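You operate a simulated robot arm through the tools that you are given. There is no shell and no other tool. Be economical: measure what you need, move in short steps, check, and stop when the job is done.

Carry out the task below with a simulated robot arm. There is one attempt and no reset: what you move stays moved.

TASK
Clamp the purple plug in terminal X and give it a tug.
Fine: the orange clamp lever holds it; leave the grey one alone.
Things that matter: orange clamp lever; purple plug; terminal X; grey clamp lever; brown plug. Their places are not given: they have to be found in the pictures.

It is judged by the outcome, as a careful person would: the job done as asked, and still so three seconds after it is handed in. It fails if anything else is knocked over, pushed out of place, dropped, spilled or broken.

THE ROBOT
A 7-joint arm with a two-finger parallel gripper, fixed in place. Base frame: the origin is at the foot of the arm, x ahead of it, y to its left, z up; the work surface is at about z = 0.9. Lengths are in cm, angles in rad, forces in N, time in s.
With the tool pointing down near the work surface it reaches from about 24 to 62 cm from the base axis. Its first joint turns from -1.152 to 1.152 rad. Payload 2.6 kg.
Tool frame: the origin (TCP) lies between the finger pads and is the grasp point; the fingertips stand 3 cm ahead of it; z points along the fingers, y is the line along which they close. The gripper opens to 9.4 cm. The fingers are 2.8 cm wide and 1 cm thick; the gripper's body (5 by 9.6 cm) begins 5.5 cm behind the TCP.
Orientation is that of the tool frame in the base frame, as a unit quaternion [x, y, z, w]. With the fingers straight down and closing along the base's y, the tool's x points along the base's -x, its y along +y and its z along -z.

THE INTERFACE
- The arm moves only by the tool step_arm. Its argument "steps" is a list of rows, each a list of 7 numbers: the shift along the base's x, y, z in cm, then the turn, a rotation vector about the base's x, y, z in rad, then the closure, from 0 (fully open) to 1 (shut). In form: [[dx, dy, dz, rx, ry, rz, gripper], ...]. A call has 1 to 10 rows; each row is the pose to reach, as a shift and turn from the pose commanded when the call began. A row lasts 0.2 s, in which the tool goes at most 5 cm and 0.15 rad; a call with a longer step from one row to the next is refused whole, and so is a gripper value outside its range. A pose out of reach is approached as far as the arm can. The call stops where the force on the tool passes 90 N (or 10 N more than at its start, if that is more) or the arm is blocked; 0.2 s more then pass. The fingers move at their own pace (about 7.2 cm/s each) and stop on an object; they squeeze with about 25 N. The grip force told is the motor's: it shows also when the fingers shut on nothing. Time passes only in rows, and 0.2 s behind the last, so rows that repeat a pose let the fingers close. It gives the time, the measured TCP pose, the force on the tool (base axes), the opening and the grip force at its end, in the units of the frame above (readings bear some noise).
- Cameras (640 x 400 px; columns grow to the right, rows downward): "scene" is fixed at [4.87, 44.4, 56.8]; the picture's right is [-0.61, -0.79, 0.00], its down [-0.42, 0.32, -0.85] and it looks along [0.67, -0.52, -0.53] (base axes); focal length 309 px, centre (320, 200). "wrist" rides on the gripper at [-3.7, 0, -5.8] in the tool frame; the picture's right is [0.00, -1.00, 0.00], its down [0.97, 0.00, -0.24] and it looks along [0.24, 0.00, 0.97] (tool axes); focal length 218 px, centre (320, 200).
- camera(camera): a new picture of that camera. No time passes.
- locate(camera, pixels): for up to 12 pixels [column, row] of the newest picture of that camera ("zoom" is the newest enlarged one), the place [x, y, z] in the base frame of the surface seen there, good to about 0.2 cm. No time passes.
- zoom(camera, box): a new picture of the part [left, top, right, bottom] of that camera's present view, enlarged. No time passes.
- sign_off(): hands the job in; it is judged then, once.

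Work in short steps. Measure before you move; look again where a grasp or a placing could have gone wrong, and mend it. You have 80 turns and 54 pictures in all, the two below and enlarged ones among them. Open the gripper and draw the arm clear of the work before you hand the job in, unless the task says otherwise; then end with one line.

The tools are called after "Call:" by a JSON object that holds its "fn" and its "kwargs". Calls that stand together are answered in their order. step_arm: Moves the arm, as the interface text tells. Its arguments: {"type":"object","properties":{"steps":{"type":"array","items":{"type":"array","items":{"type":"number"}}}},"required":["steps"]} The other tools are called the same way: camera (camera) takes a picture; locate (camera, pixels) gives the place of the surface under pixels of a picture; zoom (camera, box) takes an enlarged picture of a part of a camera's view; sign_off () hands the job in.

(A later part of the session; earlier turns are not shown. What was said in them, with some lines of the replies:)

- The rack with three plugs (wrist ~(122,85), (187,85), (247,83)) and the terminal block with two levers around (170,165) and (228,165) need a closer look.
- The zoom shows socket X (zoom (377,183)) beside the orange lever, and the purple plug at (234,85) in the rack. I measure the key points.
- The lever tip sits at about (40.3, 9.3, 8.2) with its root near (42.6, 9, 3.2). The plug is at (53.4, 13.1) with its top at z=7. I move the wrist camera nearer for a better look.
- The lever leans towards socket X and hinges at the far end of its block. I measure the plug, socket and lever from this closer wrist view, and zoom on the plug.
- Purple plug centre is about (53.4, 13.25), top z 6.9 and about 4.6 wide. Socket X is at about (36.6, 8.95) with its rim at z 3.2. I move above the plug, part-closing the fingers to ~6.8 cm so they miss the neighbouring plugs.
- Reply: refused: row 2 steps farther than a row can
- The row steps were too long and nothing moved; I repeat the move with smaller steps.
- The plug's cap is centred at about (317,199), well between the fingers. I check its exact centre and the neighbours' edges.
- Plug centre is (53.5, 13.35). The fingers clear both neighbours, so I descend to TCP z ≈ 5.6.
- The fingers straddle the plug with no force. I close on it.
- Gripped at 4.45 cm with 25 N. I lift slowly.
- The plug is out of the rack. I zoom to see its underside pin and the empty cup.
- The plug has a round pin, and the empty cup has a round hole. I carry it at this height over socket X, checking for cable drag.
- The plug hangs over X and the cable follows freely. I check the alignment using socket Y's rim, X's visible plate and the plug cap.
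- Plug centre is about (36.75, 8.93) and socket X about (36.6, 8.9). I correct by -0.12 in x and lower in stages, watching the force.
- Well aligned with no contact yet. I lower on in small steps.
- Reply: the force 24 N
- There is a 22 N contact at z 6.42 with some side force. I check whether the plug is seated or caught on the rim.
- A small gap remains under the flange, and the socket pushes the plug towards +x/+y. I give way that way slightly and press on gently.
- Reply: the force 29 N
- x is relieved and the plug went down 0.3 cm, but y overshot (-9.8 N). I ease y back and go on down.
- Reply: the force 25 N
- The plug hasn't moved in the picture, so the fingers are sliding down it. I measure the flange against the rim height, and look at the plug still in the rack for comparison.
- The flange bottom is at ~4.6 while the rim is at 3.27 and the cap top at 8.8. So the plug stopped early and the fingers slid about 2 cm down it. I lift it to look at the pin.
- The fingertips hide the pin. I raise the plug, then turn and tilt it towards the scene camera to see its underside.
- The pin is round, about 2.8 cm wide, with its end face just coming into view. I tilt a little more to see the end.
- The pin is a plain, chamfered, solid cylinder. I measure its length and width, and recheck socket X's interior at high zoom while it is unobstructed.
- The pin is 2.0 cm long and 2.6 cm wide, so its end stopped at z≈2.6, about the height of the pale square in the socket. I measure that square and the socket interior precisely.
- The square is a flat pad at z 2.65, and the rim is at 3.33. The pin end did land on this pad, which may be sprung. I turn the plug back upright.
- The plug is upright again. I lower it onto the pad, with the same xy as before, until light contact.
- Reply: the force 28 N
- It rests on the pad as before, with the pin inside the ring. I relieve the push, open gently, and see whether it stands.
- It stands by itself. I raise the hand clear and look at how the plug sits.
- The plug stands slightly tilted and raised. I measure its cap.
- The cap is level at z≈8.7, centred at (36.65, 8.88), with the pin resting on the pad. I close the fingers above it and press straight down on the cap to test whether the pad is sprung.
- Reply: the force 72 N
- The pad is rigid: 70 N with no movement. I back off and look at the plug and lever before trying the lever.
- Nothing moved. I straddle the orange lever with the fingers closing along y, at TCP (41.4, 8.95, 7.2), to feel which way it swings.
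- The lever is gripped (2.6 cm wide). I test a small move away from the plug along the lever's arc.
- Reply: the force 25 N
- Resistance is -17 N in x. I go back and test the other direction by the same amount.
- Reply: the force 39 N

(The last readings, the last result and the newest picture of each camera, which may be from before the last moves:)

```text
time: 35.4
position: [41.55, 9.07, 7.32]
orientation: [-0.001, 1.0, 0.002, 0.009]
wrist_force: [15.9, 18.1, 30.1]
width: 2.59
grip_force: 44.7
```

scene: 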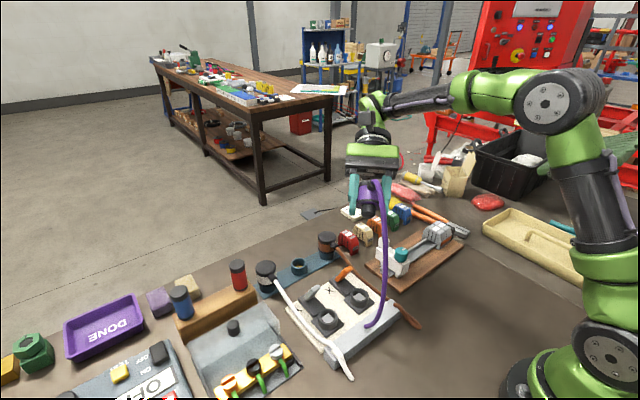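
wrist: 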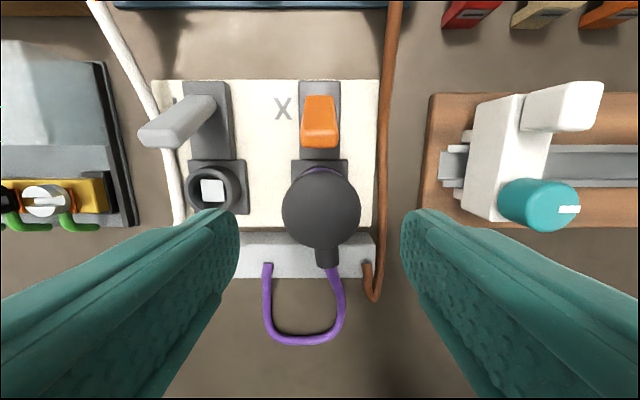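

It's blocked hard towards the socket, while away from the plug it gave about 0.4 cm. So the lever is at its closed stop, which may be what holds the pad up, and it must first swing back. I swing it back along its arc, turning the tool with it.

Call:
{"fn": "step_arm", "kwargs": {"steps": [[0.6, 0.15, 0.5, 0, 0, 0, 1], [0.9, 0.15, 0.61, 0, 0.075, 0, 1], [1.2, 0.15, 0.725, 0, 0.15, 0, 1], [1.52, 0.15, 0.79, 0, 0.225, 0, 1], [1.83, 0.15, 0.86, 0, 0.3, 0, 1], [1.83, 0.15, 0.86, 0, 0.3, 0, 1]]}}

Call:
{"fn": "zoom", "kwargs": {"camera": "scene", "box": [310, 235, 390, 315]}}

```text
time: 36.8
position: [42.78, 9.03, 7.52]
orientation: [0.0, 0.989, 0.0, -0.149]
wrist_force: [19.1, 15.3, -8.2]
width: 2.57
grip_force: 45.2
```

```text
5.00 times, centred on (350, 275) of scene
```

zoom: 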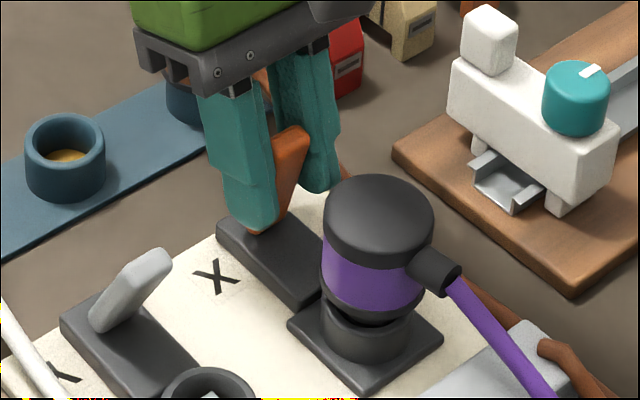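

The lever is swinging back. I continue the arc.

Call:
{"fn": "step_arm", "kwargs": {"steps": [[0.32, 0, 0.02, 0, 0.075, 0, 1], [0.64, 0, 0.035, 0, 0.15, 0, 1], [0.97, 0, 0.01, 0, 0.225, 0, 1], [1.29, 0, -0.025, 0, 0.3, 0, 1], [1.7, 0, -0.13, 0, 0.4, 0, 1], [2.11, 0, -0.25, 0, 0.5, 0, 1], [2.11, 0, -0.25, 0, 0.5, 0, 1]]}}

Call:
{"fn": "zoom", "kwargs": {"camera": "scene", "box": [310, 235, 390, 315]}}

```text
time: 38.4
position: [44.94, 9.09, 7.46]
orientation: [0.001, 0.921, 0.0, -0.389]
wrist_force: [11.3, 5.8, 9.1]
width: 2.58
grip_force: 44.7
```

```text
5.00 times, centred on (350, 275) of scene
```

zoom: 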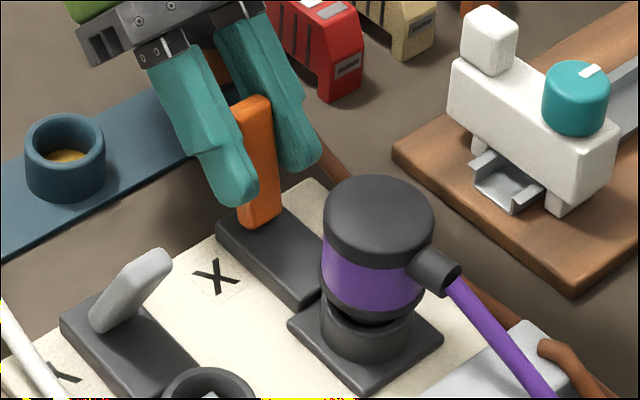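

The lever is now just past upright, about 46° back. The hand shouldn't tilt further because the rack is behind it, so I release, back off along the tool axis and straighten up.

Call:
{"fn": "step_arm", "kwargs": {"steps": [[0, 0, 0, 0, 0, 0, 0.6], [0, 0, 0, 0, 0, 0, 0.5], [1.0, 0, 1.5, 0, 0, 0, 0.5], [1.5, 0, 4, 0, -0.1, 0, 0.5], [1.5, 0, 7, 0, -0.25, 0, 0.5], [1, 0, 10, 0, -0.4, 0, 0.5], [0, 0, 12, 0, -0.55, 0, 0.5], [-2, 0, 13, 0, -0.7, 0, 0.5], [-4, 0, 13, 0, -0.8, 0, 0.5], [-5, 0, 13, 0, -0.8, 0, 0.5]]}}

Call:
{"fn": "camera", "kwargs": {"camera": "wrist"}}

```text
time: 40.6
position: [39.8, 8.91, 20.44]
orientation: [0.0, 1.0, 0.001, 0.0]
wrist_force: [0.5, -0.5, -0.2]
width: 4.67
grip_force: 0.0
out of reach, approached as far as the arm can: row 3
```

```text
10 pictures are left
```

wrist: 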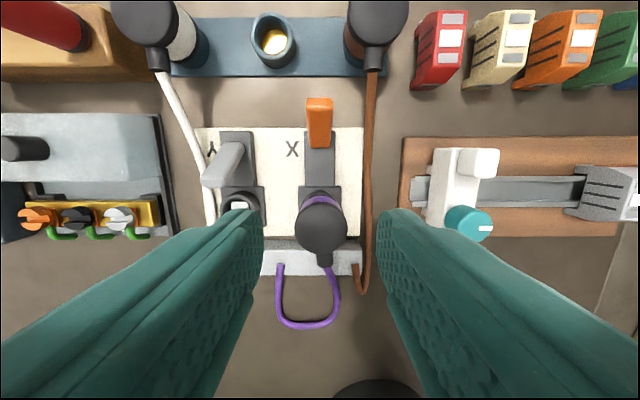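

The lever stays back by itself. I check the cap height and lever tip.

Call:
{"fn": "locate", "kwargs": {"camera": "wrist", "pixels": [[321, 228], [321, 205], [300, 225], [342, 225], [319, 103], [319, 135], [319, 145], [240, 206]]}}

```text
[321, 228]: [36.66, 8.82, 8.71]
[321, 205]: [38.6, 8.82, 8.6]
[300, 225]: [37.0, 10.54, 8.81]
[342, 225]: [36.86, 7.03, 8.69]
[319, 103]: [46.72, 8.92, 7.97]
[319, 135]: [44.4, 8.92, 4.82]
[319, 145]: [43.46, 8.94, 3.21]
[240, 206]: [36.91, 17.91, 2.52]
```

The lever tip is at (46.7, 8.9, 8.0), now ~40° back. With the lever opened, I press on the cap again gently to see whether the plug goes in.

Call:
{"fn": "step_arm", "kwargs": {"steps": [[-1.5, 0, -2, 0, 0, 0, 0.8], [-3.05, 0, -5, 0, 0, 0, 1], [-3.05, 0, -7, 0, 0, 0, 1], [-3.05, 0, -8.2, 0, 0, 0, 1], [-3.05, 0, -8.7, 0, 0, 0, 1], [-3.05, 0, -8.95, 0, 0, 0, 1], [-3.05, 0, -9.2, 0, 0, 0, 1]]}}

```text
time: 42.2
position: [36.66, 8.95, 11.23]
orientation: [0.0, 1.0, 0.0, 0.0]
wrist_force: [-0.7, 0.0, -1.0]
width: 0.0
grip_force: 25.0
```

At 11.23 there is no force, where earlier it hit 70 N at 11.83. So the plug is now free to go down. I continue until contact.

Call:
{"fn": "step_arm", "kwargs": {"steps": [[0, 0, -0.3, 0, 0, 0, 1], [0, 0, -0.6, 0, 0, 0, 1], [0, 0, -0.9, 0, 0, 0, 1], [0, 0, -1.2, 0, 0, 0, 1], [0, 0, -1.4, 0, 0, 0, 1]]}}

Call:
{"fn": "zoom", "kwargs": {"camera": "scene", "box": [310, 235, 390, 315]}}

```text
time: 43.3
position: [36.9, 9.03, 10.71]
orientation: [0.004, 1.0, 0.001, 0.004]
wrist_force: [-5.1, -0.6, 10.4]
width: 0.0
grip_force: 25.1
stopped in row 5: the force on the tool passed its limit (the readings are from after the stop); the commanded pose is now the measured one
```

```text
5.00 times, centred on (350, 275) of scene
```

zoom: 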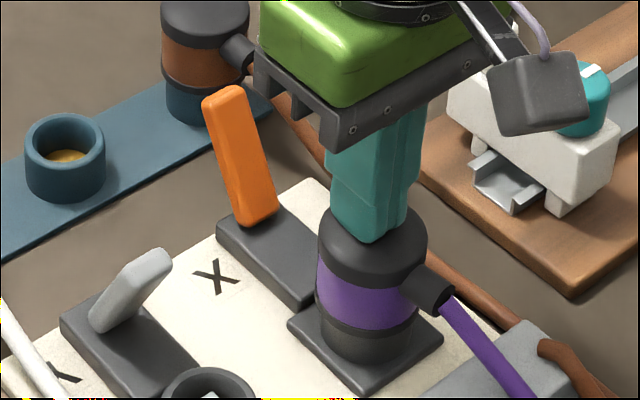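

The plug is seated, with its flange down on the ring. Now I lift, pass over the lever, and come down behind it (+x side) with closed fingers to push it closed.

Call:
{"fn": "step_arm", "kwargs": {"steps": [[0, 0, 2, 0, 0, 0, 1], [0, 0, 4.5, 0, 0, 0, 1], [4, -0.1, 5.3, 0, 0, 0, 1], [8, -0.1, 5.3, 0, 0, 0, 1], [12.3, -0.1, 5.3, 0, 0, 0, 1], [12.3, -0.1, 2, 0, 0, 0, 1], [12.3, -0.1, -1.2, 0, 0, 0, 1], [12.3, -0.1, -1.2, 0, 0, 0, 1]]}}

Call:
{"fn": "zoom", "kwargs": {"camera": "scene", "box": [300, 225, 390, 315]}}

```text
time: 45.1
position: [49.18, 8.67, 9.25]
orientation: [0.004, 1.0, 0.002, 0.004]
wrist_force: [0.0, 0.0, -0.2]
width: 0.02
grip_force: 25.2
```

```text
4.44 times, centred on (345, 270) of scene
```

zoom: 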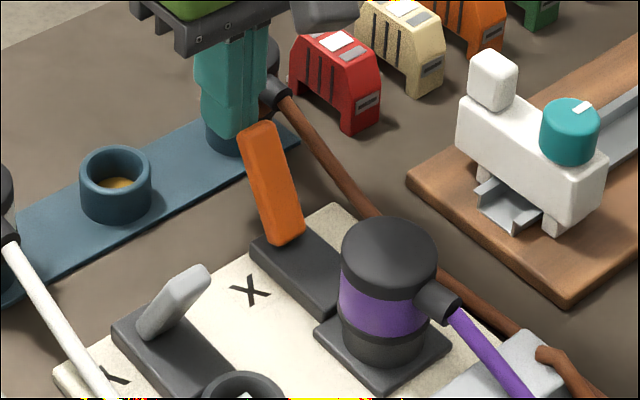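

The plug is fully down and the fingers are behind the lever. I push the lever towards the plug in small steps.

Call:
{"fn": "step_arm", "kwargs": {"steps": [[-0.8, 0.2, 0, 0, 0, 0, 1], [-1.6, 0.2, 0, 0, 0, 0, 1], [-2.4, 0.2, 0, 0, 0, 0, 1], [-3.2, 0.2, 0, 0, 0, 0, 1], [-3.8, 0.2, 0, 0, 0, 0, 1], [-4.4, 0.2, 0, 0, 0, 0, 1], [-4.8, 0.2, 0, 0, 0, 0, 1]]}}

```text
time: 46.7
position: [44.52, 9.1, 9.25]
orientation: [0.002, 1.0, 0.002, 0.004]
wrist_force: [-0.8, 0.5, 0.3]
width: 0.0
grip_force: 25.6
```

Call:
{"fn": "step_arm", "kwargs": {"steps": [[-0.5, 0, 0, 0, 0, 0, 1], [-1.0, 0, 0, 0, 0, 0, 1], [-1.4, 0, 0, 0, 0, 0, 1], [-1.7, 0, 0, 0, 0, 0, 1]]}}

Call:
{"fn": "zoom", "kwargs": {"camera": "scene", "box": [310, 235, 390, 315]}}

```text
time: 47.7
position: [43.11, 9.09, 9.79]
orientation: [0.002, 1.0, 0.001, 0.012]
wrist_force: [27.6, 0.6, 4.0]
width: 0.0
grip_force: 24.8
```

```text
5.00 times, centred on (350, 275) of scene
```

zoom: 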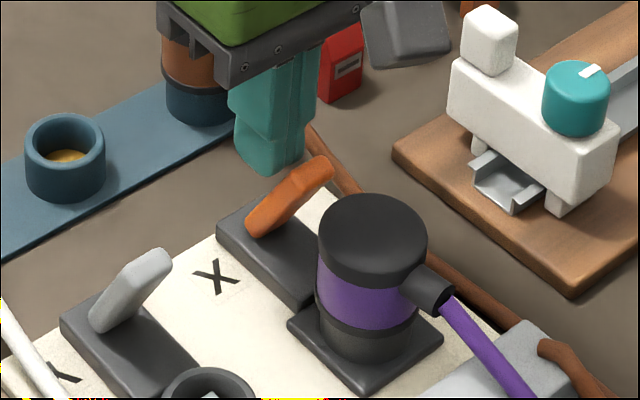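

The lever is back at its closed angle, matching the grey one, with 28 N resistance. I push a touch more to be sure, then back off.

Call:
{"fn": "step_arm", "kwargs": {"steps": [[-0.2, 0, -0.1, 0, 0, 0, 1], [-0.4, 0, -0.2, 0, 0, 0, 1], [-0.4, 0, -0.2, 0, 0, 0, 1]]}}

Call:
{"fn": "step_arm", "kwargs": {"steps": [[0.8, 0, 0.2, 0, 0, 0, 1], [1.5, 0, 2.5, 0, 0, 0, 1], [0, 0, 5.5, 0, 0, 0, 0.6], [-3, 0, 6.5, 0, 0, 0, 0.28], [-6, 0, 6.5, 0, 0, 0, 0.28], [-6, 0, 6.5, 0, 0, 0, 0.28]]}}

Call:
{"fn": "camera", "kwargs": {"camera": "wrist"}}

```text
time: 48.5
position: [42.97, 9.2, 9.57]
orientation: [0.001, 1.0, 0.003, 0.017]
wrist_force: [33.4, -6.1, 24.2]
width: 0.01
grip_force: 25.1
```

```text
time: 49.9
position: [36.41, 8.88, 15.6]
orientation: [0.003, 1.0, 0.002, 0.003]
wrist_force: [0.4, 1.0, -0.4]
width: 6.78
grip_force: 0.0
```

```text
6 pictures are left
```

wrist: 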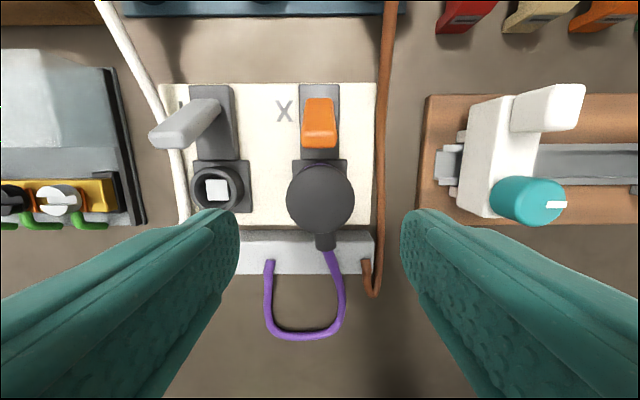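

Call:
{"fn": "locate", "kwargs": {"camera": "wrist", "pixels": [[320, 196], [320, 170], [320, 226], [290, 198], [352, 198], [319, 143], [319, 104]]}}

```text
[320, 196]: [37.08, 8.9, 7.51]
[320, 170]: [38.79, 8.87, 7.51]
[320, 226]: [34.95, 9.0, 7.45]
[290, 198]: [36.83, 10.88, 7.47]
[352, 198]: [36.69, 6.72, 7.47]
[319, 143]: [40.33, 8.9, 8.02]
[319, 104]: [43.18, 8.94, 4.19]
```

The plug is seated level (cap z 7.5) and the lever tip is at its closed place (40.3, 8.9, 8.0). Now I grip the plug for the tug.

Call:
{"fn": "step_arm", "kwargs": {"steps": [[0.3, 0, -2.5, 0, 0, 0, 0.28], [0.3, 0, -5, 0, 0, 0, 0.28], [0.3, 0, -7.5, 0, 0, 0, 0.28], [0.3, 0, -9.3, 0, 0, 0, 0.28], [0.3, 0, -9.3, 0, 0, 0, 0.6], [0.3, 0, -9.3, 0, 0, 0, 1], [0.3, 0, -9.3, 0, 0, 0, 1]]}}

```text
time: 51.5
position: [36.68, 8.98, 6.43]
orientation: [0.003, 1.0, 0.002, 0.004]
wrist_force: [-0.2, -4.6, -2.5]
width: 4.42
grip_force: 24.9
```

Gripped at 4.42 cm. I tug upward gently and read the force.

Call:
{"fn": "step_arm", "kwargs": {"steps": [[0, 0, 0.1, 0, 0, 0, 1], [0, 0, 0.2, 0, 0, 0, 1], [0, 0, 0.25, 0, 0, 0, 1]]}}

```text
time: 52.3
position: [36.61, 8.88, 6.66]
orientation: [0.003, 1.0, 0.001, 0.002]
wrist_force: [2.7, -7.2, -22.2]
width: 4.44
grip_force: 24.6
```

The plug resists the 22 N upward pull. I relax, release, raise and verify.

Call:
{"fn": "step_arm", "kwargs": {"steps": [[0, 0, 0.25, 0, 0, 0, 1], [0, 0, 0.05, 0, 0, 0, 1], [0, 0, 0, 0, 0, 0, 1], [0, 0, 0, 0, 0, 0, 0.5], [0, 0, 0, 0, 0, 0, 0.28], [0, 0, 2, 0, 0, 0, 0.28], [0, 0, 5, 0, 0, 0, 0.28], [0, 0, 8.5, 0, 0, 0, 0.28], [0, 0, 8.5, 0, 0, 0, 0.28]]}}

Call:
{"fn": "camera", "kwargs": {"camera": "wrist"}}

Call:
{"fn": "locate", "kwargs": {"camera": "wrist", "pixels": [[320, 196], [320, 175], [320, 222], [319, 143], [319, 104]]}}

```text
time: 54.3
position: [36.63, 9.34, 15.27]
orientation: [0.003, 1.0, 0.002, 0.004]
wrist_force: [-0.6, 0.2, 0.4]
width: 6.78
grip_force: 0.0
```

```text
5 pictures are left
```

wrist: 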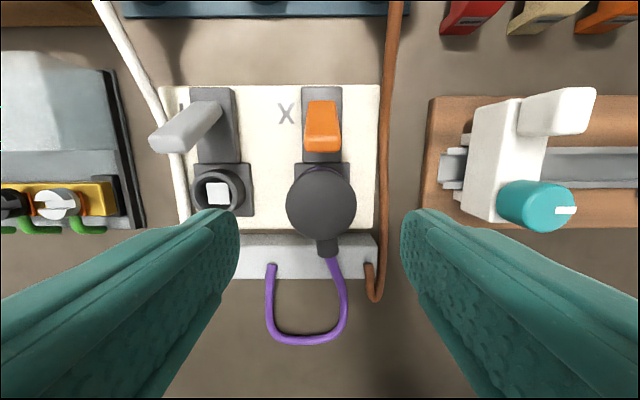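

```text
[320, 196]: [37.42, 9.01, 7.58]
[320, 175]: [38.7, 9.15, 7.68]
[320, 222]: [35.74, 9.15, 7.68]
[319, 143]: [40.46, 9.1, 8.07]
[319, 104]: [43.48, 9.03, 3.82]
```

The plug held: the cap is still at z≈7.6 and the lever is closed. I draw the arm clear and take a final look.

Call:
{"fn": "step_arm", "kwargs": {"steps": [[0, 0, 3, 0, 0, 0, 0.28], [0, -2, 6, 0, 0, 0, 0.1], [0, -5, 9, 0, 0, 0, 0], [2, -8, 12, 0, 0, 0, 0], [3, -11, 15, 0, 0, 0, 0], [4, -14, 18, 0, 0, 0, 0], [4, -14, 18, 0, 0, 0, 0]]}}

Call:
{"fn": "zoom", "kwargs": {"camera": "scene", "box": [230, 210, 430, 390]}}

Call:
{"fn": "zoom", "kwargs": {"camera": "scene", "box": [320, 245, 390, 315]}}

```text
time: 55.9
position: [40.52, -4.91, 33.38]
orientation: [0.003, 1.0, 0.002, 0.003]
wrist_force: [0.0, 0.2, -0.5]
width: 9.4
grip_force: 0.0
```

```text
2.22 times, centred on (330, 300) of scene
```

zoom: 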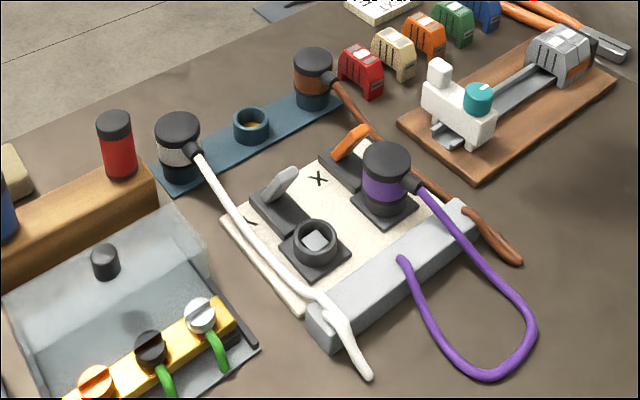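

```text
5.71 times, centred on (355, 280) of scene
```

zoom: 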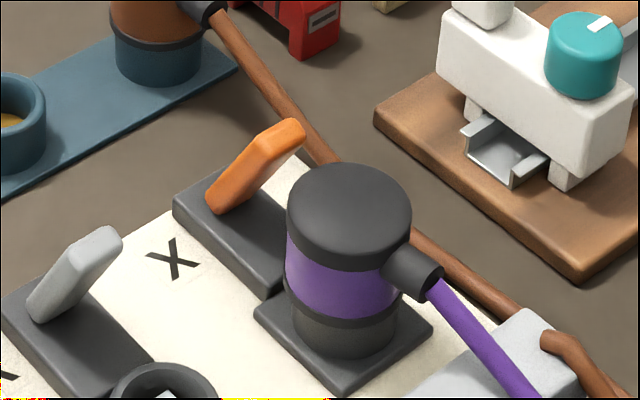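

The plug is fully seated in X, the orange lever is closed, and the grey lever and the other plugs are untouched. I hand the job in.

Call:
{"fn": "sign_off", "kwargs": {}}

```text
The job is handed in.
```

The purple plug is seated in terminal X and clamped by the orange lever; it held against an upward tug of about 22 N, and the grey lever was left alone.
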